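You operate a simulated robot arm through the tools that you are given. There is no shell and no other tool. Be economical: measure what you need, move in short steps, check, and stop when the job is done.

You run a simulated two-armed robot. Do the job below in one go: nothing can be reset, and whatever is moved stays where it is left.

TASK
Slacken the orange strap and send it off with the big black case.
Fine: hold its winder while you crank it back to slack, lay the winder on the lid, carry the case to the stand's upper deck with both hands, slide the fence up.
Where things are to end (x, y in the base frame): orange strap winder within 60 mm of [500, 420].

The check looks at the end state, three seconds after you hand in, the way a careful person would. Anything else that was tipped, shoved, dropped, spilled or broken makes it a failure. Lids that push on must go on centred and level and be pressed home; caps that screw on are set level and turned clockwise until they are tight.

THE ROBOT
Two 7-joint arms with two-finger parallel grippers on one trunk, on a base that drives. Base frame: it is fixed to the floor where the robot stands at the start and does not move with it; the origin is under the middle of the robot, x ahead of it, y to its left, z up; the surface under the hand at the start is at about z = 740. Lengths are in mm, angles in rad, forces in N, time in s.
The left shoulder is at the start at [48, 101, 1085], the right one opposite. With the tool pointing down near the work surface each hand reaches from about 180 to 520 mm from the robot's upright axis, wherever it stands, measured 20 degrees to its own side. Places, roughly: big black case with end handles (57x32x15 cm) [500, 400, 800]; big blue case with end handles (57x32x15 cm) [600, -1500, 400]; crank of the blue strap winder [400, -400, 800]; crank of the green strap winder [800, 0, 1400]; crank of the orange strap winder [500, -100, 800]; lid of the big black case [500, 400, 900]; slide-up fence of the case stand [500, 1200, 700]; upper deck of the case stand [700, 1200, 700]. Payload 2.4 kg a hand.
The tool frame of a hand sits at the grasp point between the pads (the TCP): z along the fingers, y along the line on which they close. The tips reach 24 mm beyond it. Largest opening 68 mm; finger width 17, thickness 10; the body of the gripper, 40 by 70 mm, starts 41 mm behind the TCP.
Orientation is that of the tool frame in the base frame, as [roll, pitch, yaw] about the fixed x, y, z axes, in that order (R = Rz(yaw) Ry(pitch) Rx(roll)). With the fingers straight down and closing along the base's y, the tool's x points along the base's -x, its y along +y and its z along -z.

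THE INTERFACE
- The arms move only by the tool drive_tool. It takes "left_deltas", "right_deltas" or both (then of equal length, played together; a hand with none holds still); each is a list that holds one entry, the list of rows, each a list of 7 numbers: the shift along the base's x, y, z in units of 30 mm (1.0 is 30 mm), then the turn, a rotation vector about the base's x, y, z in units of 4 degrees (1.0 is 4 degrees), then the finger opening in mm, from 0 to 68. In form: [[[dx, dy, dz, rx, ry, rz, claw], ...]]. A call has 1 to 10 rows; each row shifts and turns the commanded pose from where the row before left it. A call with a number of a shift or a turn outside -1 to 1 is refused whole. Rows are played at 5 a second. More than 50 mm and 0.15 rad between two rows, or a gripper value outside its range, and nothing of the call is played. A pose out of reach is approached as far as the arm can. The call stops where the force on the tool passes 40 N (or 10 N more than at its start, if that is more) or the arm is blocked; 0.2 s more then pass. Each finger travels about 72 mm/s and halts on what it meets, pressing with about 29 N; the grip force reading is that of the motor and also rises with nothing between the fingers. The clock runs only during rows and for 0.2 s after the last one: add rows that do not move to give the fingers time. The reply holds the time, the measured pose of the TCP, the force on the tool along the base axes, the opening and the grip force, in the units named above and with some noise, with the torque about the TCP (base axes, N m) and any sound that the robot's microphone picked up.
- Cameras (640 x 400 px; columns grow to the right, rows downward): "scene" is now at [140.2, -6.9, 1300.5]; the picture's right is [-0.08, -1.00, 0.00], its down [-0.01, 0.00, -1.00] and it looks along [1.00, -0.08, -0.01] (base axes); focal length 214 px, centre (320, 200). "left" rides on the left gripper at [84, -11, -75] in its tool frame; the picture's right is [0.13, 0.99, 0.00], its down [-0.60, 0.08, -0.79] and it looks along [-0.79, 0.10, 0.61] (tool axes); focal length 251 px, centre (320, 200). "right" rides on the right gripper at [84, 11, -75] in its tool frame; the picture's right is [-0.13, 0.99, 0.00], its down [-0.60, -0.08, -0.79] and it looks along [-0.79, -0.10, 0.61] (tool axes); focal length 251 px, centre (320, 200).
- capture(camera): a new picture of that camera. No time passes.
- raise_lower(by): slides the trunk up (or, below 0, down) by that many mm; the arms and the scene camera ride with it, the base frame stays. It gives what a move gives, with no picture.
- roll_base(legs): drives the robot by 1 to 6 legs, each [ahead, left, turn to the left] in mm, mm and rad, along the robot's own axes; the way and the turn of a leg run together, so that a leg with both is an arc; at most 1500 mm and 3.142 rad a leg. The arms and the cameras ride along, it lands a little off, and it stops where it bumps. It gives what a move gives.
- pan_tilt(pan, tilt): turns the head with the scene camera to pan (to the left, within 1.501 rad either way) and tilt (down, from -0.506 to 1.204), counted from straight ahead of the robot. It gives what a move gives.
- probe_pixels(camera, pixels): for up to 12 pixels [column, row] of the newest picture of that camera ("zoom" is the newest enlarged one), the place [x, y, z] in the base frame of the surface seen there, good to about 2 mm. No time passes.
- inspect(camera, box): a new picture of the part [left, top, right, bottom] of that camera's present view, enlarged. No time passes.
- job_done(): hands the job in; it is judged then, once.

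Work in short steps. Measure before you move; look again where a grasp or a placing could have gone wrong, and mend it. You have 80 turns and 62 pictures in all, those below and enlarged ones among them. Open the grippers and draw the arms clear of the work before you hand the job in, unless the task says otherwise; then end with one line.

The tools are called after ">>>" as a command line: name --argument value ..., lists and objects as JSON in quotes. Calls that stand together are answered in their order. drive_tool: Moves the arms, as the interface text tells. Its arguments: {"type":"object","properties":{"left_deltas":{"type":"array","items":{"type":"array","items":{"type":"array","items":{"type":"number"}}}},"right_deltas":{"type":"array","items":{"type":"array","items":{"type":"array","items":{"type":"number"}}}}},"required":[]} The other tools are called the same way: raise_lower (by) slides the trunk up or down; roll_base (legs) drives the base; pan_tilt (pan, tilt) turns the head that bears the scene camera; capture (camera) takes a picture; probe_pixels (camera, pixels) gives the place of the surface under pixels of a picture; inspect (camera, box) takes an enlarged picture of a part of a camera's view; job_done () hands the job in.

At the start:

```text
clock: 0.0
left_ee_pos: [307.4, 238.2, 1138.8]
left_tool_rot: [3.141, 0.001, -3.139]
left_wrist_force: [-0.5, -0.5, -0.1]
left_ft_torque: [-0.01, 0.01, 0.01]
left_finger_gap: 68.2
left_grasp_force: 0.1
right_ee_pos: [224.9, -22.7, 1164.9]
right_tool_rot: [-3.139, 0.004, -3.141]
right_wrist_force: [-1.3, -16.8, -98.3]
right_ft_torque: [-0.6, -9.54, 1.64]
right_finger_gap: 68.1
right_grasp_force: 0.1
trunk travel left (down, up): [-300.0, 550.0]
robot x, y, heading: [0.4, -0.5, 0.003]
head pan, tilt: [-0.106, 1.201]
```

scene: 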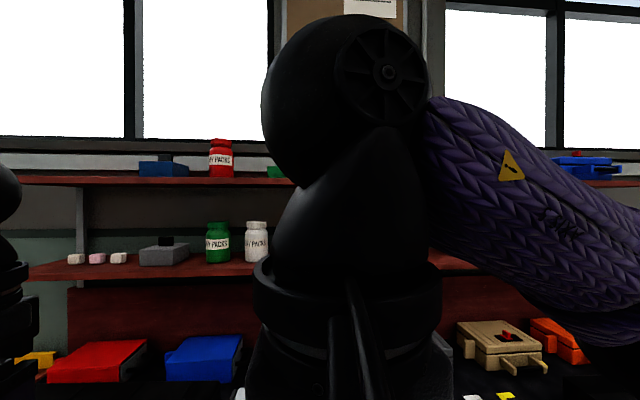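
right: 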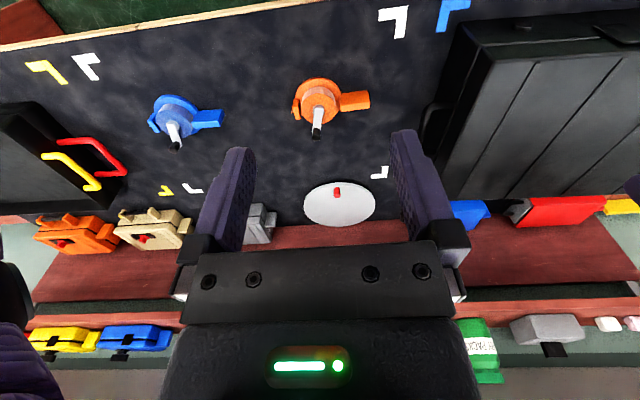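
left: 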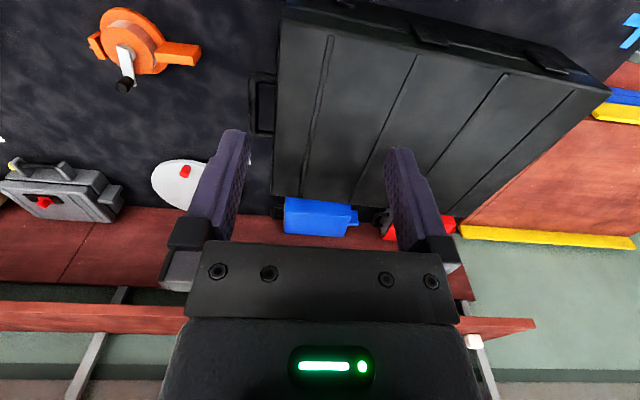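

The scene view is blocked by the right arm (black wrist at about px 350,200), and the right hand reads about -98 N. I move the right hand away from the head in small steps, to the right and ahead, and see whether the load goes away.

>>> drive_tool --right_deltas '[[[0.5, -0.5, 0, 0, 0, 0, 68], [0.5, -1, 0, 0, 0, 0, 68], [0.5, -1, 0, 0, 0, 0, 68], [0.5, -1, 0, 0, 0, 0, 68]]]'

```text
clock: 0.3
left_ee_pos: [306.7, 238.8, 1137.7]
left_tool_rot: [3.142, 0.002, -3.139]
left_wrist_force: [0.5, -0.3, -0.1]
left_ft_torque: [-0.01, 0.01, -0.01]
left_finger_gap: 67.8
left_grasp_force: 0.1
right_ee_pos: [226.5, -25.6, 1160.2]
right_tool_rot: [-3.104, 0.023, -3.12]
right_wrist_force: [-19.7, -11.7, -94.3]
right_ft_torque: [-1.16, -11.24, 1.71]
right_finger_gap: 67.9
right_grasp_force: 0.0
trunk travel left (down, up): [-300.0, 550.0]
robot x, y, heading: [-1.1, -0.8, 0.002]
head pan, tilt: [-0.106, 1.201]
stopped in row 1 (right hand): the force on the tool passed its limit at 122 N (the readings are from after the stop); the commanded pose is now the measured one
```

The torque puts the contact about 120 mm behind the right hand's TCP, pressed from above, which is where the head is. I bring the head up to see if that frees it.

>>> pan_tilt --pan 0.0 --tilt 0.0

>>> capture --camera "scene"

```text
clock: 1.7
left_ee_pos: [306.7, 238.8, 1138.7]
left_tool_rot: [-3.142, 0.0, -3.139]
left_wrist_force: [0.0, 0.0, -0.1]
left_ft_torque: [-0.01, 0.0, 0.0]
left_finger_gap: 67.8
left_grasp_force: 0.0
right_ee_pos: [225.9, -25.2, 1163.6]
right_tool_rot: [-3.119, 0.014, -3.127]
right_wrist_force: [0.6, 0.6, -0.1]
right_ft_torque: [0.01, -0.03, -0.01]
right_finger_gap: 68.1
right_grasp_force: 0.1
trunk travel left (down, up): [-300.0, 550.0]
robot x, y, heading: [0.5, -0.9, 0.0]
head pan, tilt: [0.0, 0.0]
```

```text
58 pictures are left
```

scene: 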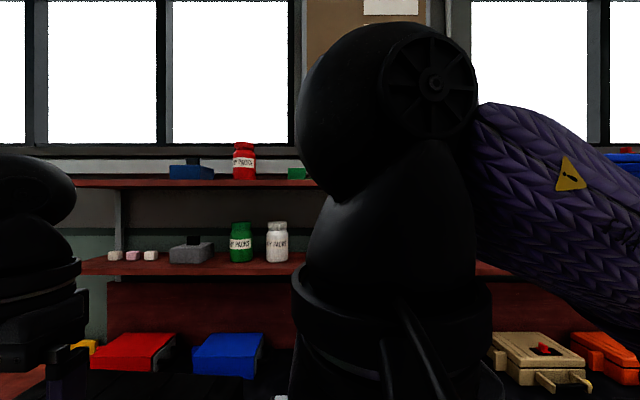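

The head is free now and the load is gone. I move the right hand out to the right and slightly ahead, straightening its small tilt.

>>> drive_tool --right_deltas '[[[0.8, -0.8, 0, -0.3, 0, 0, 68], [0.8, -1, 0, 0, 0, 0, 68], [0.5, -1, 0, 0, 0, 0, 68], [0, -1, 0, 0, 0, 0, 68], [0, -1, 0, 0, 0, 0, 68], [0, -1, 0, 0, 0, 0, 68], [0, -1, 0, 0, 0, 0, 68]]]'

>>> pan_tilt --pan 0.2 --tilt 0.75

>>> capture --camera "scene"

```text
clock: 3.3
left_ee_pos: [307.1, 239.2, 1138.3]
left_tool_rot: [-3.142, 0.002, -3.14]
left_wrist_force: [0.6, -0.5, -0.1]
left_ft_torque: [0.0, 0.02, 0.01]
left_finger_gap: 68.1
left_grasp_force: 0.1
right_ee_pos: [288.9, -231.0, 1161.4]
right_tool_rot: [-3.092, 0.017, -3.128]
right_wrist_force: [0.3, -0.2, 0.0]
right_ft_torque: [0.02, 0.0, 0.01]
right_finger_gap: 67.9
right_grasp_force: 0.1
trunk travel left (down, up): [-300.0, 550.0]
robot x, y, heading: [-1.1, 2.5, -0.003]
head pan, tilt: [0.0, 0.0]
```

```text
clock: 4.4
left_ee_pos: [307.4, 239.3, 1137.6]
left_tool_rot: [3.141, 0.0, -3.139]
left_wrist_force: [0.2, 0.0, 0.1]
left_ft_torque: [-0.01, 0.02, 0.0]
left_finger_gap: 68.0
left_grasp_force: 0.0
right_ee_pos: [288.6, -230.6, 1162.2]
right_tool_rot: [-3.093, 0.016, -3.127]
right_wrist_force: [-0.6, -0.1, 0.7]
right_ft_torque: [-0.01, 0.03, -0.04]
right_finger_gap: 67.9
right_grasp_force: 0.0
trunk travel left (down, up): [-300.0, 550.0]
robot x, y, heading: [1.1, 0.8, -0.005]
head pan, tilt: [0.201, 0.75]
```

```text
57 pictures are left
```

scene: 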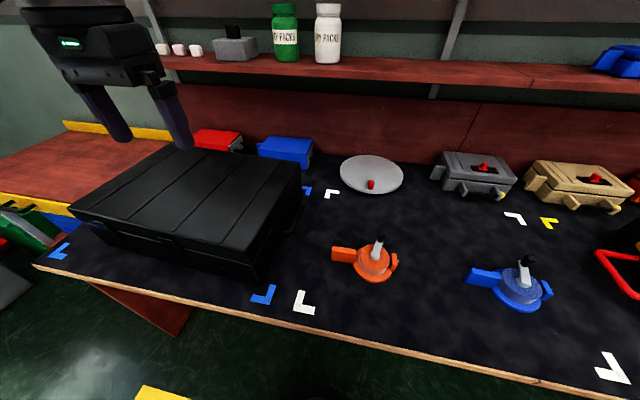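

A clear view now: the orange winder is at about px (370,260) and the case at (190,200). I enlarge the winder.

>>> inspect --camera "scene" --box '[310, 215, 430, 290]'

>>> pan_tilt --pan 1.3 --tilt 0.6

>>> capture --camera "scene"

>>> probe_pixels --camera "zoom" --pixels '[[320, 200], [370, 140], [372, 170], [180, 200], [140, 215], [460, 260], [330, 260], [240, 190], [380, 115], [350, 230]]'

```text
5.33 times, centred on (370, 252) of scene
```

zoom: 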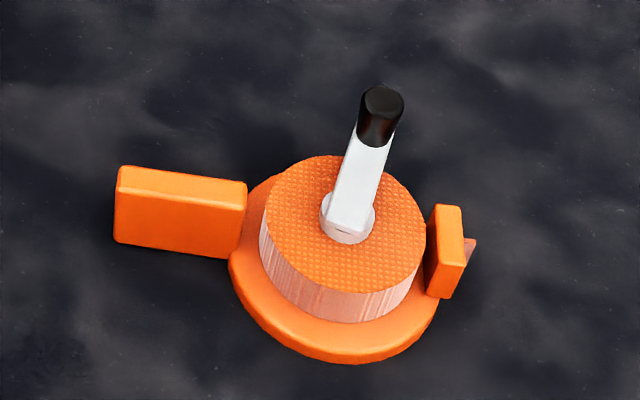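

```text
clock: 5.7
left_ee_pos: [308.1, 238.7, 1138.5]
left_tool_rot: [-3.141, 0.001, -3.139]
left_wrist_force: [1.1, -0.7, -0.2]
left_ft_torque: [0.0, -0.02, -0.01]
left_finger_gap: 68.3
left_grasp_force: 0.1
right_ee_pos: [289.6, -229.9, 1162.5]
right_tool_rot: [-3.094, 0.014, -3.127]
right_wrist_force: [0.2, -0.2, 0.2]
right_ft_torque: [0.01, 0.0, 0.02]
right_finger_gap: 67.9
right_grasp_force: 0.0
trunk travel left (down, up): [-300.0, 550.0]
robot x, y, heading: [0.1, 0.0, -0.001]
head pan, tilt: [1.3, 0.6]
```

```text
55 pictures are left
```

scene: 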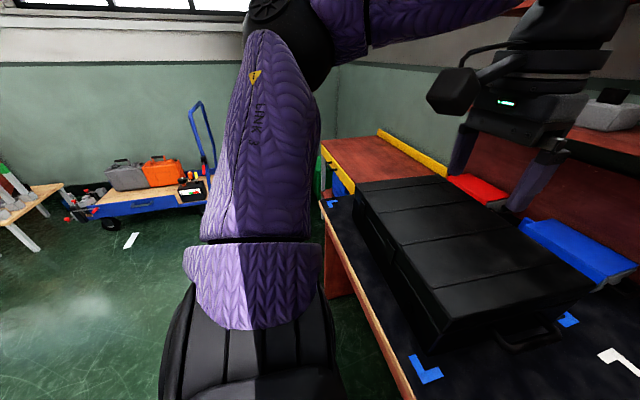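

```text
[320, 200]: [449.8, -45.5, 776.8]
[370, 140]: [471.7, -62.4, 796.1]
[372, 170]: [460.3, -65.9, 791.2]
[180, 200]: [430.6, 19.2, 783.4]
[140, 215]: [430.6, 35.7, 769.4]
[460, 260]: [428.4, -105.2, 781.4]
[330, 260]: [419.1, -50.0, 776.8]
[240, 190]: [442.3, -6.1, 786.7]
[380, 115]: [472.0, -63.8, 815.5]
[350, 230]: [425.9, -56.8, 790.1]
```

The tab of the winder runs along +y (x≈430, y -6..36, z up to about 784). The crank hub is at about (435,-57) and its knob at about (472,-63). Next I measure the case and the wooden stand with yellow edging beyond it.

>>> probe_pixels --camera "scene" --pixels '[[330, 150], [400, 140], [440, 168], [378, 133], [356, 182], [430, 178], [593, 288], [434, 305], [540, 345], [345, 180], [360, 165], [340, 290]]'

>>> pan_tilt --pan 0.75 --tilt 0.5

>>> capture --camera "scene"

```text
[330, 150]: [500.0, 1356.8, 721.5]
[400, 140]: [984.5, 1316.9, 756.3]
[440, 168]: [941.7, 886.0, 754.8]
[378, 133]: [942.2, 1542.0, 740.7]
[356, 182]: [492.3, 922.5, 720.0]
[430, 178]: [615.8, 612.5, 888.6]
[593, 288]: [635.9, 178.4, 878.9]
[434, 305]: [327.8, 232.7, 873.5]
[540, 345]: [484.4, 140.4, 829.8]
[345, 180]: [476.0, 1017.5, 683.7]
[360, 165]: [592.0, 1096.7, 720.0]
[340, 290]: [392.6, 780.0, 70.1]
```

```text
clock: 6.7
left_ee_pos: [307.1, 239.3, 1138.1]
left_tool_rot: [3.141, 0.001, -3.141]
left_wrist_force: [0.0, 1.0, 0.3]
left_ft_torque: [0.0, 0.01, 0.01]
left_finger_gap: 68.1
left_grasp_force: 0.0
right_ee_pos: [289.7, -229.7, 1161.6]
right_tool_rot: [-3.093, 0.016, -3.127]
right_wrist_force: [0.7, 0.0, -0.7]
right_ft_torque: [0.01, -0.01, 0.01]
right_finger_gap: 68.0
right_grasp_force: 0.0
trunk travel left (down, up): [-300.0, 550.0]
robot x, y, heading: [0.6, -1.5, -0.003]
head pan, tilt: [0.75, 0.499]
```

```text
54 pictures are left
```

scene: 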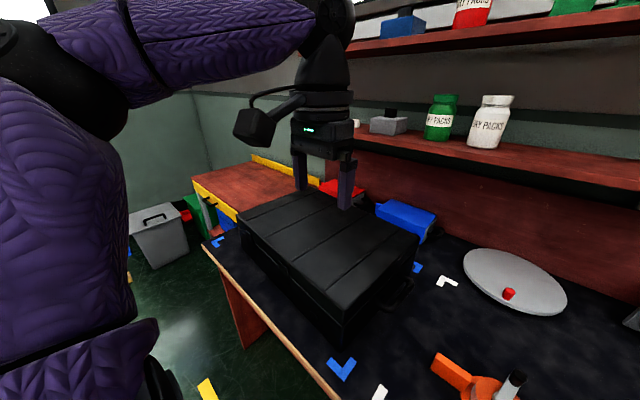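

The deck is at z≈720, x 500–940, y from about 900 on. The fence is down along its front edge at x≈476. To judge the slack direction I need a close look at the winder, so I bring the right hand's camera toward it.

>>> drive_tool --right_deltas '[[[0.3, 1, -1, 0.4, 0, 0, 68], [0.3, 1, -1, 0, 0, 0, 68], [0.3, 1, -1, 0, 0, 0, 68], [0, 1, -1, 0, 0, 0, 68], [0, 1, -1, 0, 0, 0, 68], [0, 0.7, -1, 0, 0, 0, 68], [0, 0, -1, 0, 0, 0, 68], [0, 0, -1, 0, 0, 0, 68]]]'

>>> capture --camera "right"

>>> pan_tilt --pan 0.0 --tilt 0.85

>>> capture --camera "scene"

```text
clock: 8.5
left_ee_pos: [307.7, 239.8, 1138.5]
left_tool_rot: [-3.14, 0.001, -3.14]
left_wrist_force: [-1.1, 0.7, -1.0]
left_ft_torque: [0.05, 0.0, 0.02]
left_finger_gap: 68.2
left_grasp_force: 0.0
right_ee_pos: [317.1, -58.5, 920.4]
right_tool_rot: [-3.124, 0.018, -3.127]
right_wrist_force: [0.2, 0.4, -0.4]
right_ft_torque: [-0.04, 0.01, -0.01]
right_finger_gap: 68.1
right_grasp_force: 0.0
trunk travel left (down, up): [-300.0, 550.0]
robot x, y, heading: [-1.1, 2.8, 0.005]
head pan, tilt: [0.75, 0.499]
```

```text
53 pictures are left
```

right: 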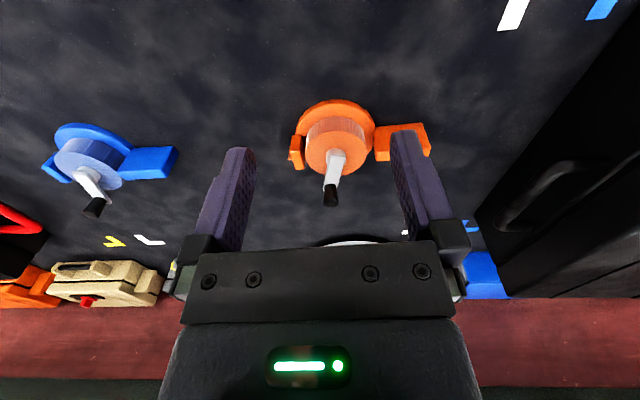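

```text
clock: 9.6
left_ee_pos: [307.0, 239.4, 1137.7]
left_tool_rot: [3.141, 0.002, -3.139]
left_wrist_force: [0.1, 0.8, -0.8]
left_ft_torque: [0.03, -0.02, 0.01]
left_finger_gap: 68.1
left_grasp_force: 0.1
right_ee_pos: [317.0, -58.9, 922.6]
right_tool_rot: [-3.122, 0.02, -3.13]
right_wrist_force: [0.4, 0.1, -0.3]
right_ft_torque: [-0.01, 0.01, 0.01]
right_finger_gap: 67.8
right_grasp_force: 0.1
trunk travel left (down, up): [-300.0, 550.0]
robot x, y, heading: [-0.7, -0.5, 0.002]
head pan, tilt: [0.0, 0.85]
```

```text
52 pictures are left
```

scene: 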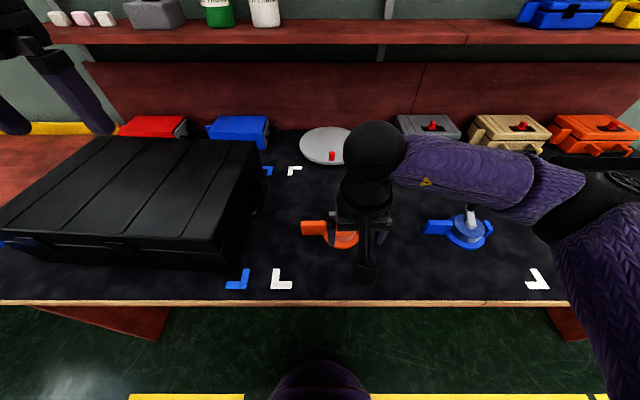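

Both winders show (the right camera's picture is upside down). I enlarge the orange one at px (335,150), and its blue twin for comparison.

>>> inspect --camera "right" --box '[270, 85, 446, 215]'

>>> probe_pixels --camera "zoom" --pixels '[[220, 400], [220, 350], [235, 300], [240, 270], [245, 215], [480, 170], [560, 220], [420, 200], [100, 200], [80, 280], [240, 100], [560, 150]]'

>>> inspect --camera "right" --box '[20, 100, 196, 230]'

```text
3.08 times, centred on (358, 150) of right
```

zoom: 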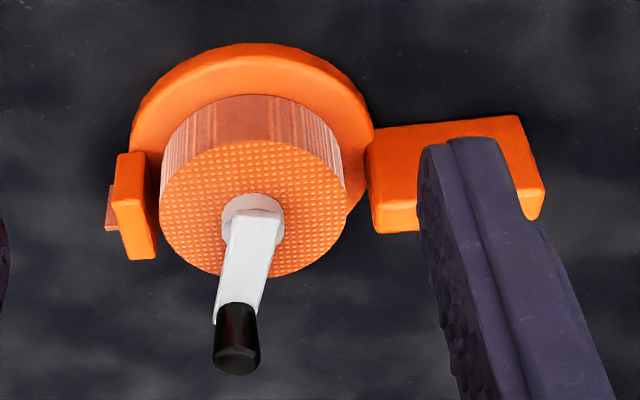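

```text
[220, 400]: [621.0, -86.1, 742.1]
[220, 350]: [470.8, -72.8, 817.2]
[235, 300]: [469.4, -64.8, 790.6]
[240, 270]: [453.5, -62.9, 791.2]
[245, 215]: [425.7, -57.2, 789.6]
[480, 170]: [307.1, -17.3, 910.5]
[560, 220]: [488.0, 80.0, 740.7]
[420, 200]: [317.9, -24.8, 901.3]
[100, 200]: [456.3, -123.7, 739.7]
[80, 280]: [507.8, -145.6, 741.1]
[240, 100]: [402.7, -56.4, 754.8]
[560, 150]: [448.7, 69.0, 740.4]
```

```text
3.08 times, centred on (108, 165) of right
```

zoom: 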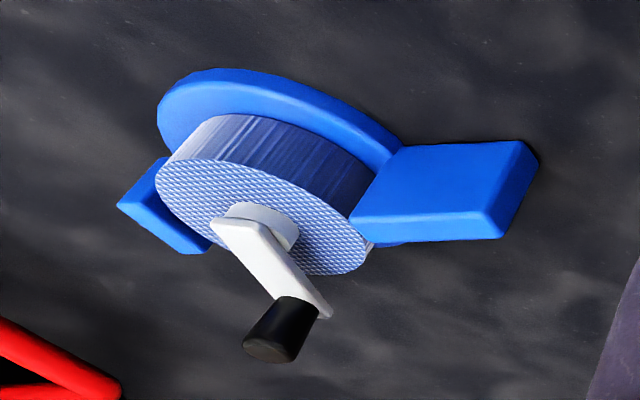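

No arrows are marked, so I'll find the slack direction by feel and sound. The tab runs along y, so the left hand must close along x: I turn it -90° about z while bringing it over the tab. Meanwhile the right hand backs off to the right.

>>> drive_tool --left_deltas '[[[0.174, -0.311, -0.264, 0, 0, -0.9375, 68], [0.174, -0.311, -0.264, 0, 0, -0.9375, 68], [0.174, -0.311, -0.264, 0, 0, -0.9375, 68], [0.174, -0.311, -0.264, 0, 0, -0.9375, 68], [0.174, -0.311, -0.264, 0, 0, -0.9375, 68], [0.174, -0.311, -0.264, 0, 0, -0.9375, 68], [0.174, -0.311, -0.264, 0, 0, -0.9375, 68], [0.174, -0.311, -0.264, 0, 0, -0.9375, 68]]]' --right_deltas '[[[0, -0.8, 0.6, -0.3, 0.2, 0, 68], [0, -0.8, 0.6, 0, 0, 0, 68], [0, -0.8, 0.6, 0, 0, 0, 68], [0, -0.8, 0.3, 0, 0, 0, 68], [0, -0.8, 0, 0, 0, 0, 68], [0, -0.8, 0, 0, 0, 0, 68], [0, -0.5, 0, 0, 0, 0, 68], [0, 0, 0, 0, 0, 0, 68]]]'

>>> drive_tool --left_deltas '[[[0.174, -0.311, -0.264, 0, 0, -0.9375, 68], [0.174, -0.311, -0.264, 0, 0, -0.9375, 68], [0.174, -0.311, -0.264, 0, 0, -0.9375, 68], [0.174, -0.311, -0.264, 0, 0, -0.9375, 68], [0.174, -0.311, -0.264, 0, 0, -0.9375, 68], [0.174, -0.311, -0.264, 0, 0, -0.9375, 68], [0.174, -0.311, -0.264, 0, 0, -0.9375, 68], [0.174, -0.311, -0.264, 0, 0, -0.9375, 68]]]'

>>> drive_tool --left_deltas '[[[0.174, -0.311, -0.264, 0, 0, -0.9375, 68], [0.174, -0.311, -0.264, 0, 0, -0.9375, 68], [0.174, -0.311, -0.264, 0, 0, -0.9375, 68], [0.174, -0.311, -0.264, 0, 0, -0.9375, 68], [0.174, -0.311, -0.264, 0, 0, -0.9375, 68], [0.174, -0.311, -0.264, 0, 0, -0.9375, 68], [0.174, -0.311, -0.264, 0, 0, -0.9375, 68], [0.174, -0.311, -0.264, 0, 0, -0.9375, 68]]]'

>>> capture --camera "left"

>>> capture --camera "scene"

```text
clock: 11.4
left_ee_pos: [347.8, 164.5, 1076.2]
left_tool_rot: [-3.14, 0.002, 2.619]
left_wrist_force: [0.2, -0.5, -0.2]
left_ft_torque: [0.03, 0.0, -0.03]
left_finger_gap: 67.7
left_grasp_force: 0.0
right_ee_pos: [314.9, -219.1, 986.0]
right_tool_rot: [-3.102, 0.002, -3.128]
right_wrist_force: [-0.2, -0.8, -0.1]
right_ft_torque: [0.02, -0.01, 0.01]
right_finger_gap: 68.1
right_grasp_force: 0.1
trunk travel left (down, up): [-300.0, 550.0]
robot x, y, heading: [2.7, 1.6, 0.0]
head pan, tilt: [0.0, 0.85]
```

```text
clock: 13.2
left_ee_pos: [388.7, 97.6, 1010.4]
left_tool_rot: [-3.142, 0.002, 2.097]
left_wrist_force: [0.3, -1.9, 0.7]
left_ft_torque: [0.0, 0.02, -0.01]
left_finger_gap: 67.8
left_grasp_force: 0.1
left hand out of reach, approached as far as the arm can: row 8
right_ee_pos: [315.9, -218.1, 983.8]
right_tool_rot: [-3.102, 0.004, -3.127]
right_wrist_force: [0.3, 0.6, -0.4]
right_ft_torque: [-0.01, 0.02, 0.0]
right_finger_gap: 68.1
right_grasp_force: 0.0
trunk travel left (down, up): [-300.0, 550.0]
robot x, y, heading: [-2.2, -0.5, 0.003]
head pan, tilt: [0.0, 0.85]
```

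```text
clock: 15.0
left_ee_pos: [381.7, 90.8, 948.8]
left_tool_rot: [3.142, 0.002, 1.575]
left_wrist_force: [0.4, -0.3, 0.3]
left_ft_torque: [0.01, -0.04, -0.03]
left_finger_gap: 68.1
left_grasp_force: 0.1
left hand out of reach, approached as far as the arm can: row 1, 2, 3, 4, 5, 6, 7, 8
right_ee_pos: [314.7, -218.9, 985.7]
right_tool_rot: [-3.102, 0.003, -3.127]
right_wrist_force: [0.2, 0.9, 0.6]
right_ft_torque: [0.0, 0.0, 0.03]
right_finger_gap: 68.0
right_grasp_force: 0.0
trunk travel left (down, up): [-300.0, 550.0]
robot x, y, heading: [-0.5, 0.4, 0.0]
head pan, tilt: [0.0, 0.85]
```

```text
49 pictures are left
```

left: 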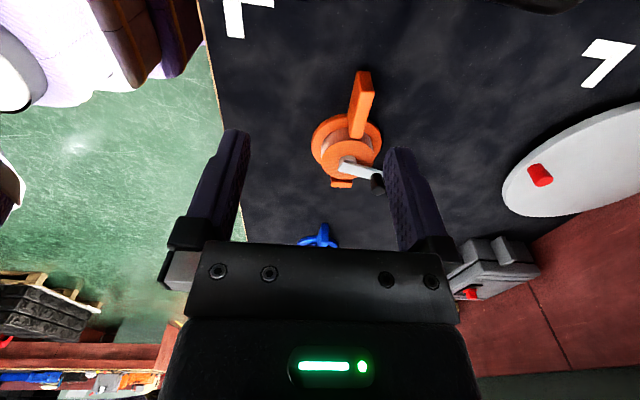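

```text
48 pictures are left
```

scene: 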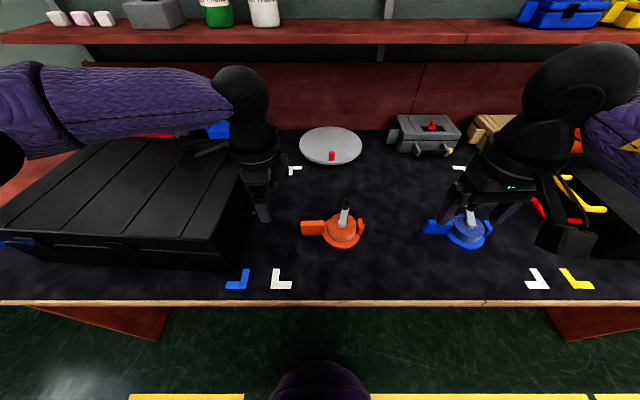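

The left hand stops at (382,91), so it is short of the tab. Its fingers are clear at z≈949, and the right fingers are well above the blue winder. I shift the base right by 90 mm and ahead by 35 mm so both hands share the winder better.

>>> roll_base --legs '[[0, -90, 0], [35, 0, 0]]'

>>> capture --camera "scene"

>>> probe_pixels --camera "scene" --pixels '[[320, 390], [320, 300], [320, 306]]'

```text
clock: 16.5
left_ee_pos: [417.8, 1.8, 950.2]
left_tool_rot: [3.14, 0.003, 1.572]
left_wrist_force: [-0.1, -0.9, -0.5]
left_ft_torque: [0.0, -0.02, 0.04]
left_finger_gap: 68.1
left_grasp_force: 0.0
right_ee_pos: [349.3, -309.8, 985.6]
right_tool_rot: [-3.101, 0.0, -3.13]
right_wrist_force: [0.0, -0.1, 1.1]
right_ft_torque: [-0.04, 0.02, -0.03]
right_finger_gap: 67.9
right_grasp_force: 0.1
trunk travel left (down, up): [-300.0, 550.0]
robot x, y, heading: [30.2, -91.4, -0.001]
head pan, tilt: [0.0, 0.85]
```

```text
47 pictures are left
```

scene: 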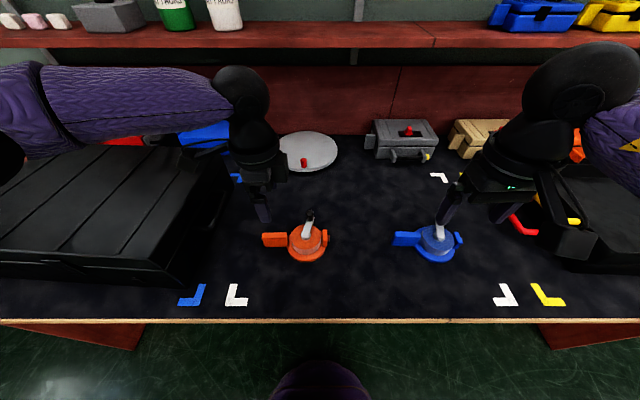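

```text
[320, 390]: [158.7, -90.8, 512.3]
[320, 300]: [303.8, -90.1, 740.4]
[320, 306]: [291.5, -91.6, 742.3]
```

The left hand is now above the tab. I enlarge the orange winder at px (297,243) and measure the tab.

>>> inspect --camera "scene" --box '[250, 205, 346, 265]'

>>> probe_pixels --camera "zoom" --pixels '[[90, 185], [235, 187], [92, 250], [225, 255], [170, 190], [170, 180], [170, 230], [388, 20], [380, 215], [375, 110], [500, 180], [525, 230]]'

```text
6.67 times, centred on (298, 235) of scene
```

zoom: 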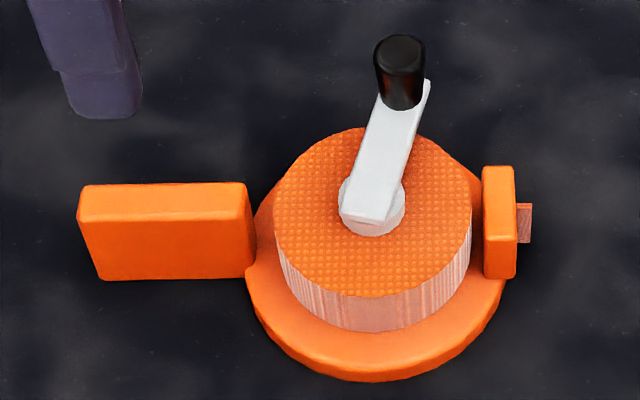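

```text
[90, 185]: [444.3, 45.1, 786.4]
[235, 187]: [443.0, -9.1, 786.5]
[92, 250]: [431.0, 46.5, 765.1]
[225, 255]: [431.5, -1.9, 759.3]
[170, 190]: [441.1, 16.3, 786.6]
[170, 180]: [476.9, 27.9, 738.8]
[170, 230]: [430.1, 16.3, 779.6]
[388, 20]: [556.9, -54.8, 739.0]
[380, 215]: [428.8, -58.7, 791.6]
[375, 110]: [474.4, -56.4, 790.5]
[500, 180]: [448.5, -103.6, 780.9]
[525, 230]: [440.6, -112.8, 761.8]
```

The tab spans x 430–445, y -8..47 and its top is at z 786. Before I lower the left hand, whose camera hangs 84 mm toward +y, I check where the case handle is in the last right picture (about (500–605,165–220)).

>>> probe_pixels --camera "right" --pixels '[[502, 222], [512, 205], [540, 185], [575, 168], [598, 168], [520, 225], [490, 215], [178, 150]]'

>>> probe_pixels --camera "scene" --pixels '[[312, 218], [310, 215], [396, 238], [400, 233], [310, 212]]'

```text
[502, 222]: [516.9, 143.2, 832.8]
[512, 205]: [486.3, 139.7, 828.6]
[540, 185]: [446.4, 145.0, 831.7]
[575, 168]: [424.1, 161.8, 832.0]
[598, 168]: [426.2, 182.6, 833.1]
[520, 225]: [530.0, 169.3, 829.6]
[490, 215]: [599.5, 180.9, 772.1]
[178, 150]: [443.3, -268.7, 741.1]
```

```text
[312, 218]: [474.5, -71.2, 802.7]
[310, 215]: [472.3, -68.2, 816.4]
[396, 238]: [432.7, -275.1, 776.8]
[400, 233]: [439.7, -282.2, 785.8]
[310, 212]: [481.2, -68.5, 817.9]
```

The handle is at x 424–530, y≥140, z 831, too close for a tilted left hand beside it. So I'll first grip the tab with the hand upright, lift a little and move the winder about 70 mm toward -y. I start with a short test move, because the last command ended out of reach.

>>> drive_tool --left_deltas '[[[0.33, 0.2, -1, 0, 0, 0, 50], [0.33, 0.2, -1, 0, 0, 0, 50], [0, 0, 0, 0, 0, 0, 50]]]'

```text
clock: 17.3
left_ee_pos: [424.6, 23.0, 893.9]
left_tool_rot: [3.141, 0.002, 1.572]
left_wrist_force: [0.5, -0.9, 0.7]
left_ft_torque: [0.02, -0.03, -0.01]
left_finger_gap: 49.9
left_grasp_force: 0.2
left hand out of reach, approached as far as the arm can: row 1, 2
right_ee_pos: [350.2, -309.0, 985.1]
right_tool_rot: [-3.101, 0.001, -3.13]
right_wrist_force: [0.9, 0.5, -0.1]
right_ft_torque: [0.0, 0.02, -0.03]
right_finger_gap: 68.1
right_grasp_force: 0.0
trunk travel left (down, up): [-300.0, 550.0]
robot x, y, heading: [37.8, -89.5, 0.003]
head pan, tilt: [0.0, 0.85]
```

The arm is still at its limit with this turn of the wrist. I drive the base 50 mm ahead and 50 mm right to bring the tab well into reach, then check.

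>>> roll_base --legs '[[0, -50, 0], [50, 0, 0]]'

>>> drive_tool --left_deltas '[[[0, 0.5, 0, 0, 0, 0, 50], [-0.6, 0.7, 0, 0, 0, 0, 50], [-0.6, 0.3, 0, 0, 0, 0, 50], [0, 0, 0, 0, 0, 0, 50]]]'

```text
clock: 18.8
left_ee_pos: [475.1, -26.4, 894.5]
left_tool_rot: [-3.141, 0.002, 1.571]
left_wrist_force: [0.3, 0.7, 0.3]
left_ft_torque: [-0.01, 0.02, -0.01]
left_finger_gap: 49.9
left_grasp_force: 0.0
right_ee_pos: [398.7, -360.0, 985.0]
right_tool_rot: [-3.101, 0.003, -3.132]
right_wrist_force: [-0.2, -0.2, 0.1]
right_ft_torque: [0.0, 0.01, 0.01]
right_finger_gap: 67.7
right_grasp_force: 0.1
trunk travel left (down, up): [-300.0, 550.0]
robot x, y, heading: [88.2, -142.7, -0.003]
head pan, tilt: [0.0, 0.85]
```

```text
clock: 19.8
left_ee_pos: [438.2, 16.7, 895.7]
left_tool_rot: [3.141, 0.002, 1.571]
left_wrist_force: [0.8, 0.1, -0.5]
left_ft_torque: [0.0, -0.03, -0.01]
left_finger_gap: 49.8
left_grasp_force: 0.0
right_ee_pos: [400.5, -359.0, 985.8]
right_tool_rot: [-3.101, 0.0, -3.131]
right_wrist_force: [-0.4, 0.1, 0.0]
right_ft_torque: [-0.02, 0.0, 0.0]
right_finger_gap: 67.9
right_grasp_force: 0.0
trunk travel left (down, up): [-300.0, 550.0]
robot x, y, heading: [87.6, -139.8, -0.001]
head pan, tilt: [0.0, 0.85]
```

The left TCP is now at (438,17,896), right over the tab. I lower it 127 mm to z≈769 and close on the tab.

>>> drive_tool --left_deltas '[[[0, 0, -0.845, 0, 0, 0, 50], [0, 0, -0.845, 0, 0, 0, 50], [0, 0, -0.845, 0, 0, 0, 50], [0, 0, -0.845, 0, 0, 0, 50], [0, 0, -0.845, 0, 0, 0, 50], [0, 0, 0, 0, 0, 0, 10], [0, 0, 0, 0, 0, 0, 5], [0, 0, 0, 0, 0, 0, 5], [0, 0, 0, 0, 0, 0, 5]]]'

>>> capture --camera "scene"

```text
clock: 21.8
left_ee_pos: [429.4, 30.1, 787.6]
left_tool_rot: [3.142, 0.002, 1.572]
left_wrist_force: [-0.6, -0.6, -0.5]
left_ft_torque: [0.02, 0.02, -0.04]
left_finger_gap: 16.0
left_grasp_force: 29.4
left hand out of reach, approached as far as the arm can: row 4, 5
right_ee_pos: [400.8, -359.5, 984.9]
right_tool_rot: [-3.1, 0.001, -3.13]
right_wrist_force: [0.3, -0.7, 0.3]
right_ft_torque: [0.01, -0.03, -0.02]
right_finger_gap: 67.9
right_grasp_force: 0.1
trunk travel left (down, up): [-300.0, 550.0]
robot x, y, heading: [86.5, -136.2, -0.002]
head pan, tilt: [0.0, 0.85]
```

```text
45 pictures are left
```

scene: 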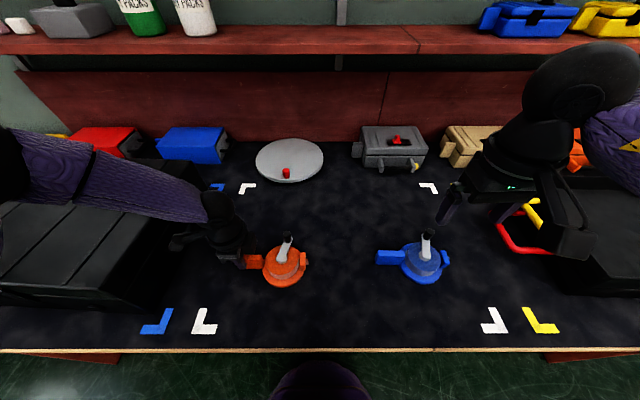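

The tab is gripped (gap 16 mm, 29 N). I lift the winder 20 mm with the trunk, move it 75 mm to the right with the base, and look.

>>> raise_lower --by 20

>>> roll_base --legs '[[0, -75, 0]]'

>>> inspect --camera "scene" --box '[160, 160, 480, 360]'

```text
clock: 22.4
left_ee_pos: [428.5, 32.4, 809.7]
left_tool_rot: [3.136, 0.003, 1.571]
left_wrist_force: [-0.1, -0.6, -1.4]
left_ft_torque: [0.1, 0.02, 0.0]
left_finger_gap: 16.1
left_grasp_force: 28.9
right_ee_pos: [399.9, -358.5, 1004.7]
right_tool_rot: [-3.101, 0.001, -3.132]
right_wrist_force: [0.6, -0.8, -0.5]
right_ft_torque: [0.02, 0.03, -0.03]
right_finger_gap: 67.7
right_grasp_force: 0.0
trunk travel left (down, up): [-320.0, 530.0]
robot x, y, heading: [80.9, -139.1, 0.001]
head pan, tilt: [0.0, 0.85]
```

```text
clock: 23.5
left_ee_pos: [428.3, -43.4, 809.3]
left_tool_rot: [3.136, 0.003, 1.571]
left_wrist_force: [-0.6, 0.6, -1.5]
left_ft_torque: [0.13, 0.03, 0.02]
left_finger_gap: 15.8
left_grasp_force: 28.9
right_ee_pos: [399.1, -435.1, 1005.1]
right_tool_rot: [-3.103, 0.0, -3.129]
right_wrist_force: [0.6, 0.2, 0.5]
right_ft_torque: [-0.04, 0.01, 0.02]
right_finger_gap: 68.0
right_grasp_force: 0.1
trunk travel left (down, up): [-320.0, 530.0]
robot x, y, heading: [81.9, -212.8, 0.0]
head pan, tilt: [0.0, 0.85]
```

```text
2.00 times, centred on (320, 260) of scene
```

zoom: 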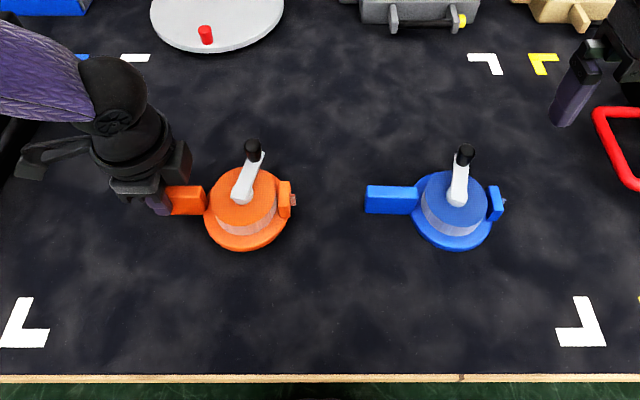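

The winder hangs level and is light (1.5 N). The left wrist is at its limit in this yaw, so I turn the held winder +40° while pulling it 60 mm toward me. The tab will then point toward my left, which suits both hands.

>>> drive_tool --left_deltas '[[[-0.2, 0, 0, 0, 0, 1, 5], [-0.2, 0, 0, 0, 0, 1, 5], [-0.2, 0, 0, 0, 0, 1, 5], [-0.2, 0, 0, 0, 0, 1, 5], [-0.2, 0, 0, 0, 0, 1, 5], [-0.2, 0, 0, 0, 0, 1, 5], [-0.2, 0, 0, 0, 0, 1, 5], [-0.2, 0, 0, 0, 0, 1, 5], [-0.2, 0, 0, 0, 0, 1, 5], [-0.2, 0, 0, 0, 0, 1, 5]]]'

>>> inspect --camera "scene" --box '[160, 160, 480, 360]'

```text
clock: 25.7
left_ee_pos: [367.8, -44.2, 811.1]
left_tool_rot: [3.136, 0.003, 2.27]
left_wrist_force: [-0.2, -0.5, -1.5]
left_ft_torque: [0.06, 0.08, 0.02]
left_finger_gap: 15.5
left_grasp_force: 28.9
right_ee_pos: [400.1, -434.7, 1005.5]
right_tool_rot: [-3.102, 0.001, -3.13]
right_wrist_force: [0.9, 0.2, 0.1]
right_ft_torque: [-0.01, -0.01, 0.02]
right_finger_gap: 68.1
right_grasp_force: 0.1
trunk travel left (down, up): [-320.0, 530.0]
robot x, y, heading: [87.5, -213.3, -0.004]
head pan, tilt: [0.0, 0.85]
```

```text
2.00 times, centred on (320, 260) of scene
```

zoom: 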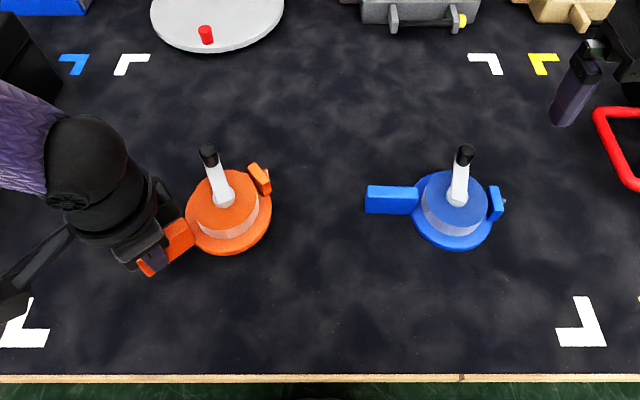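

The winder now hangs at about (438,-102), too far to my left for the right hand. I roll the base 60 mm left, then carry the winder 90 mm to the right with the left arm.

>>> roll_base --legs '[[0, 60, 0]]'

>>> drive_tool --left_deltas '[[[0, -0.75, 0, 0, 0, 0, 5], [0, -0.75, 0, 0, 0, 0, 5], [0, -0.75, 0, 0, 0, 0, 5], [0, -0.75, 0, 0, 0, 0, 5], [0, 0, 0, 0, 0, 0, 5]]]'

```text
clock: 26.7
left_ee_pos: [367.9, 16.7, 809.9]
left_tool_rot: [3.136, 0.004, 2.269]
left_wrist_force: [-0.7, 0.1, -1.7]
left_ft_torque: [0.07, 0.07, 0.0]
left_finger_gap: 15.5
left_grasp_force: 29.1
right_ee_pos: [399.4, -374.8, 1005.6]
right_tool_rot: [-3.101, 0.003, -3.129]
right_wrist_force: [0.6, 1.1, 0.6]
right_ft_torque: [0.01, 0.01, 0.02]
right_finger_gap: 68.1
right_grasp_force: 0.0
trunk travel left (down, up): [-320.0, 530.0]
robot x, y, heading: [86.7, -156.1, -0.001]
head pan, tilt: [0.0, 0.85]
```

```text
clock: 27.9
left_ee_pos: [365.0, -44.0, 838.8]
left_tool_rot: [3.138, 0.004, 2.271]
left_wrist_force: [0.5, -0.3, -1.9]
left_ft_torque: [0.08, 0.11, -0.04]
left_finger_gap: 15.8
left_grasp_force: 28.9
left hand out of reach, approached as far as the arm can: row 2, 3, 4
right_ee_pos: [400.1, -375.3, 1004.5]
right_tool_rot: [-3.1, 0.001, -3.129]
right_wrist_force: [0.2, 0.6, -0.9]
right_ft_torque: [0.0, 0.01, 0.0]
right_finger_gap: 68.2
right_grasp_force: 0.1
trunk travel left (down, up): [-320.0, 530.0]
robot x, y, heading: [85.2, -155.9, 0.002]
head pan, tilt: [0.0, 0.85]
```

The arm rides up here (z 839), so the trunk is too high for this pose. Lowering the trunk by 50 mm sets the winder just onto the table.

>>> raise_lower --by -48

>>> capture --camera "scene"

```text
clock: 28.8
left_ee_pos: [363.3, -43.6, 791.3]
left_tool_rot: [3.136, 0.003, 2.269]
left_wrist_force: [0.0, 0.1, -1.6]
left_ft_torque: [0.06, 0.07, 0.0]
left_finger_gap: 15.9
left_grasp_force: 28.7
right_ee_pos: [399.8, -375.1, 958.1]
right_tool_rot: [-3.1, 0.002, -3.13]
right_wrist_force: [-0.4, -0.2, 0.4]
right_ft_torque: [-0.01, 0.04, 0.0]
right_finger_gap: 68.1
right_grasp_force: 0.1
trunk travel left (down, up): [-272.0, 577.0]
robot x, y, heading: [82.3, -151.7, -0.0]
head pan, tilt: [0.0, 0.85]
```

```text
42 pictures are left
```

scene: 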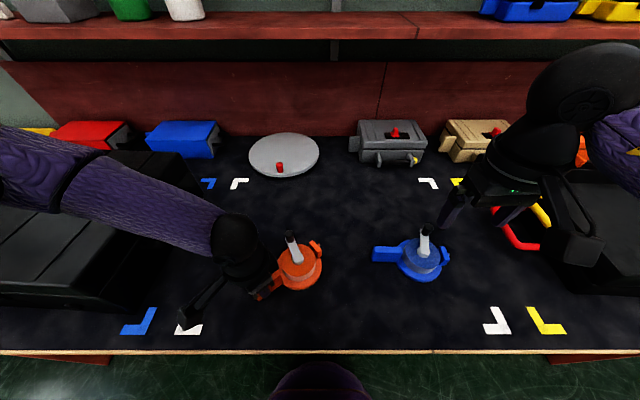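

The left forearm crosses over the case corner, so I check its height there and measure the winder again.

>>> probe_pixels --camera "scene" --pixels '[[60, 205], [120, 225], [170, 245], [40, 250], [110, 260], [292, 237], [293, 245], [303, 261], [290, 234], [300, 290], [316, 245], [280, 285]]'

>>> inspect --camera "scene" --box '[230, 220, 342, 290]'

```text
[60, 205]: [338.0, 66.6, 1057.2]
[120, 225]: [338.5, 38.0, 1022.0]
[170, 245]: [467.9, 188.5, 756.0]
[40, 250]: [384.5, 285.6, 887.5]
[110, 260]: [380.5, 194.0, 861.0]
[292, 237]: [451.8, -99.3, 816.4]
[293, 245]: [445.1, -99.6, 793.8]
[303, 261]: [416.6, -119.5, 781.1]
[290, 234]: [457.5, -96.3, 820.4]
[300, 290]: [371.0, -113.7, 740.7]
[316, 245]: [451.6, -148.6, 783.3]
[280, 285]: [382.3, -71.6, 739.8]
```

```text
5.71 times, centred on (286, 255) of scene
```

zoom: 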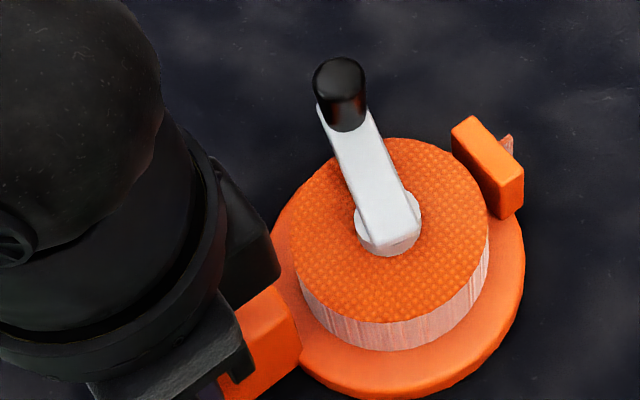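

The forearm is clear of the case (z>1000 at y<70). I set the winder the last 4 mm down, open the left fingers a little, lean the left hand 24° back along the tab to give the right hand room, and grip again.

>>> raise_lower --by -4

>>> drive_tool --left_deltas '[[[0, 0, 0, 0, 0, 0, 34], [0, 0, 0, 0, 0, 0, 34], [0, 0, 0, -0.766, -0.643, 0, 34], [0, 0, 0, -0.766, -0.643, 0, 34], [0, 0, 0, -0.766, -0.643, 0, 34], [0, 0, 0, -0.766, -0.643, 0, 34], [0, 0, 0, -0.766, -0.643, 0, 34], [0, 0, 0, -0.766, -0.643, 0, 34]]]'

>>> inspect --camera "scene" --box '[180, 200, 372, 320]'

>>> probe_pixels --camera "zoom" --pixels '[[365, 110], [367, 135], [395, 200], [384, 200], [320, 230], [290, 250], [310, 255], [447, 150], [395, 215], [385, 170]]'

```text
clock: 29.3
left_ee_pos: [363.4, -44.6, 787.7]
left_tool_rot: [3.133, 0.005, 2.271]
left_wrist_force: [1.3, 3.0, 16.2]
left_ft_torque: [0.01, 0.15, 0.01]
left_finger_gap: 15.8
left_grasp_force: 28.9
right_ee_pos: [398.9, -375.4, 952.8]
right_tool_rot: [-3.102, 0.003, -3.129]
right_wrist_force: [0.6, -0.7, 0.5]
right_ft_torque: [0.04, 0.03, 0.0]
right_finger_gap: 67.9
right_grasp_force: 0.0
trunk travel left (down, up): [-268.0, 581.0]
robot x, y, heading: [87.4, -157.1, -0.0]
head pan, tilt: [0.0, 0.85]
```

```text
clock: 31.1
left_ee_pos: [363.3, -44.6, 787.1]
left_tool_rot: [3.137, 0.423, 2.27]
left_wrist_force: [-1.0, 0.3, 0.1]
left_ft_torque: [0.0, -0.02, 0.0]
left_finger_gap: 34.0
left_grasp_force: 0.0
right_ee_pos: [400.2, -374.7, 953.1]
right_tool_rot: [-3.101, 0.001, -3.128]
right_wrist_force: [0.3, 0.3, 0.6]
right_ft_torque: [-0.01, 0.0, -0.02]
right_finger_gap: 67.9
right_grasp_force: 0.1
trunk travel left (down, up): [-268.0, 581.0]
robot x, y, heading: [85.7, -157.3, -0.0]
head pan, tilt: [0.0, 0.85]
```

```text
3.33 times, centred on (276, 260) of scene
```

zoom: 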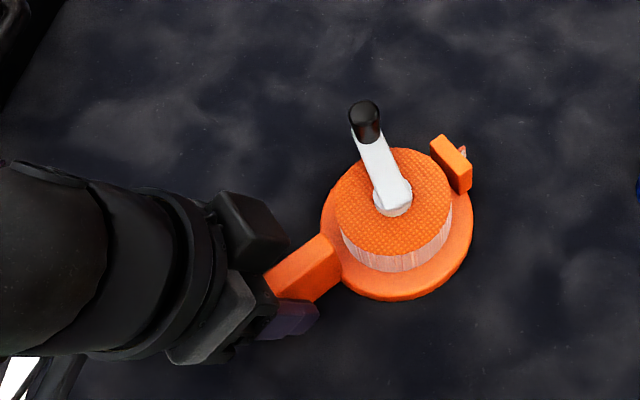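

```text
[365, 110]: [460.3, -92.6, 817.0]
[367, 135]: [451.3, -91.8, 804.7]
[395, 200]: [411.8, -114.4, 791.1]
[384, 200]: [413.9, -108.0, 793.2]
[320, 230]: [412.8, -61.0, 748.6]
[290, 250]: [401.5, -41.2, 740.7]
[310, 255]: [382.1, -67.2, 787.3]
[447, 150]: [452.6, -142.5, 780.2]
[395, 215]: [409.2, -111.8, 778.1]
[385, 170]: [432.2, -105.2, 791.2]
```

The left hand is leaning back with its fingers open around the tab. From the measurements, the hub is at about (420,-112) and the knob at about (458,-94) with its top at z≈818, so the crank radius is about 42. I close the left hand and bring the right hand above the knob.

>>> drive_tool --left_deltas '[[[0, 0, 0, 0, 0, 0, 5], [0, 0, 0, 0, 0, 0, 5], [0, 0, 0, 0, 0, 0, 5], [0, 0, 0, 0, 0, 0, 5], [0, 0, 0, 0, 0, 0, 5], [0, 0, 0, 0, 0, 0, 5], [0, 0, 0, 0, 0, 0, 5], [0, 0, 0, 0, 0, 0, 5], [0, 0, 0, 0, 0, 0, 5], [0, 0, 0, 0, 0, 0, 5]]]' --right_deltas '[[[0.193, 0.94, 0, 0.58, 0, 0, 40], [0.193, 0.94, 0, 0, 0, 0, 40], [0.193, 0.94, 0, 0, 0, 0, 40], [0.193, 0.94, 0, 0, 0, 0, 40], [0.193, 0.94, 0, 0, 0, 0, 40], [0.193, 0.94, -0.69, 0, 0, 0, 40], [0.193, 0.94, -0.69, 0, 0, 0, 40], [0.193, 0.94, -0.69, 0, 0, 0, 40], [0.193, 0.94, -0.69, 0, 0, 0, 40], [0.193, 0.94, -0.69, 0, 0, 0, 40]]]'

>>> capture --camera "right"

>>> capture --camera "scene"

```text
clock: 33.3
left_ee_pos: [363.6, -43.9, 787.5]
left_tool_rot: [3.135, 0.424, 2.269]
left_wrist_force: [0.3, -0.1, 5.3]
left_ft_torque: [-0.41, -0.07, -0.07]
left_finger_gap: 15.6
left_grasp_force: 29.0
right_ee_pos: [457.4, -92.6, 849.8]
right_tool_rot: [3.14, 0.003, -3.128]
right_wrist_force: [0.2, 0.2, -0.5]
right_ft_torque: [0.0, 0.0, -0.02]
right_finger_gap: 40.2
right_grasp_force: 0.0
trunk travel left (down, up): [-268.0, 581.0]
robot x, y, heading: [86.2, -157.7, -0.007]
head pan, tilt: [0.0, 0.85]
```

```text
39 pictures are left
```

right: 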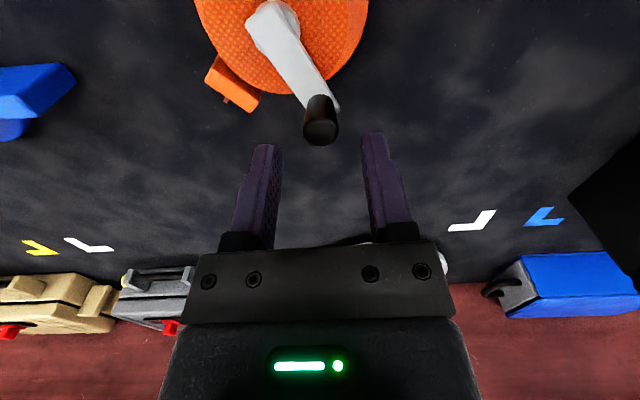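

```text
38 pictures are left
```

scene: 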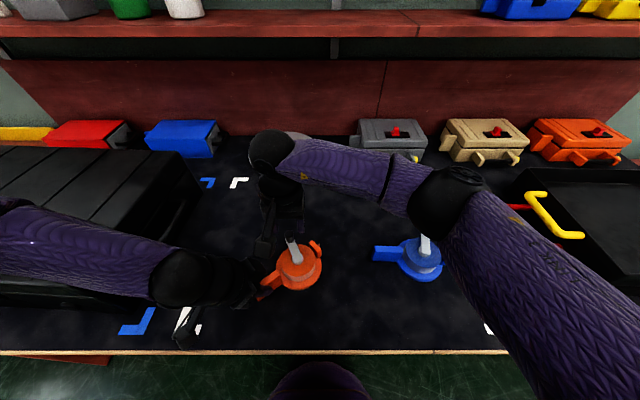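

The knob at px (320,120) is centred between the right fingers. I probe it and the right elbow's height over the blue crank before descending.

>>> probe_pixels --camera "right" --pixels '[[320, 135], [320, 115], [308, 105], [335, 105], [275, 35], [265, 15], [318, 95]]'

>>> probe_pixels --camera "scene" --pixels '[[440, 200], [420, 215], [450, 218], [425, 245]]'

```text
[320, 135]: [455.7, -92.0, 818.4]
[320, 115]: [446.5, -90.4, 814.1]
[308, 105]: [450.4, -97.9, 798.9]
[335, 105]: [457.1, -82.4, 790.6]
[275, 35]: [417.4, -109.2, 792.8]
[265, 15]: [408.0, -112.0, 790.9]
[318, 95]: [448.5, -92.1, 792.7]
```

```text
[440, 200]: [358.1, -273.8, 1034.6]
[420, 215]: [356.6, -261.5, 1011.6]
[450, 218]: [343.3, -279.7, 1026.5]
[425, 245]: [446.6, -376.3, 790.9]
```

The knob axis is at about (454,-91), top 818, and the arm's upper face at about 792. I lower the right hand to z≈821 (tips at 797) and close on the knob.

>>> drive_tool --right_deltas '[[[-0.11, 0.05, -0.48, 0, 0, 0, 40], [0, 0, -0.48, 0, 0, 0, 40], [0, 0, 0, 0, 0, 0, 8], [0, 0, 0, 0, 0, 0, 5], [0, 0, 0, 0, 0, 0, 5], [0, 0, 0, 0, 0, 0, 5]]]'

```text
clock: 34.7
left_ee_pos: [362.8, -42.9, 786.2]
left_tool_rot: [3.137, 0.422, 2.27]
left_wrist_force: [-2.3, 4.3, 10.2]
left_ft_torque: [-0.21, -0.07, 0.21]
left_finger_gap: 15.7
left_grasp_force: 29.3
right_ee_pos: [452.8, -92.0, 821.2]
right_tool_rot: [-3.141, 0.003, -3.128]
right_wrist_force: [1.5, -5.0, -1.7]
right_ft_torque: [-0.05, -0.21, 0.04]
right_finger_gap: 18.1
right_grasp_force: 29.2
trunk travel left (down, up): [-268.0, 581.0]
robot x, y, heading: [83.9, -160.0, -0.006]
head pan, tilt: [0.0, 0.85]
```

The knob is gripped (gap 18). I try a cautious 30° counterclockwise (seen from above), watching force, torque and sound.

>>> drive_tool --right_deltas '[[[-0.133, 0.2, 0, 0, 0, 0, 5], [-0.16, 0.173, 0, 0, 0, 0, 5], [-0.19, 0.147, 0, 0, 0, 0, 5], [0, 0, 0, 0, 0, 0, 5]]]'

```text
clock: 35.7
left_ee_pos: [361.8, -44.6, 787.5]
left_tool_rot: [3.14, 0.421, 2.27]
left_wrist_force: [-23.0, 10.9, -4.1]
left_ft_torque: [0.09, 0.37, 0.44]
left_finger_gap: 16.5
left_grasp_force: 28.7
right_ee_pos: [439.9, -75.8, 821.8]
right_tool_rot: [3.141, 0.007, -3.128]
right_wrist_force: [23.9, -13.1, 9.8]
right_ft_torque: [-0.14, -0.32, -0.09]
right_finger_gap: 18.3
right_grasp_force: 29.1
trunk travel left (down, up): [-268.0, 581.0]
robot x, y, heading: [88.4, -158.5, 0.001]
head pan, tilt: [0.0, 0.85]
```

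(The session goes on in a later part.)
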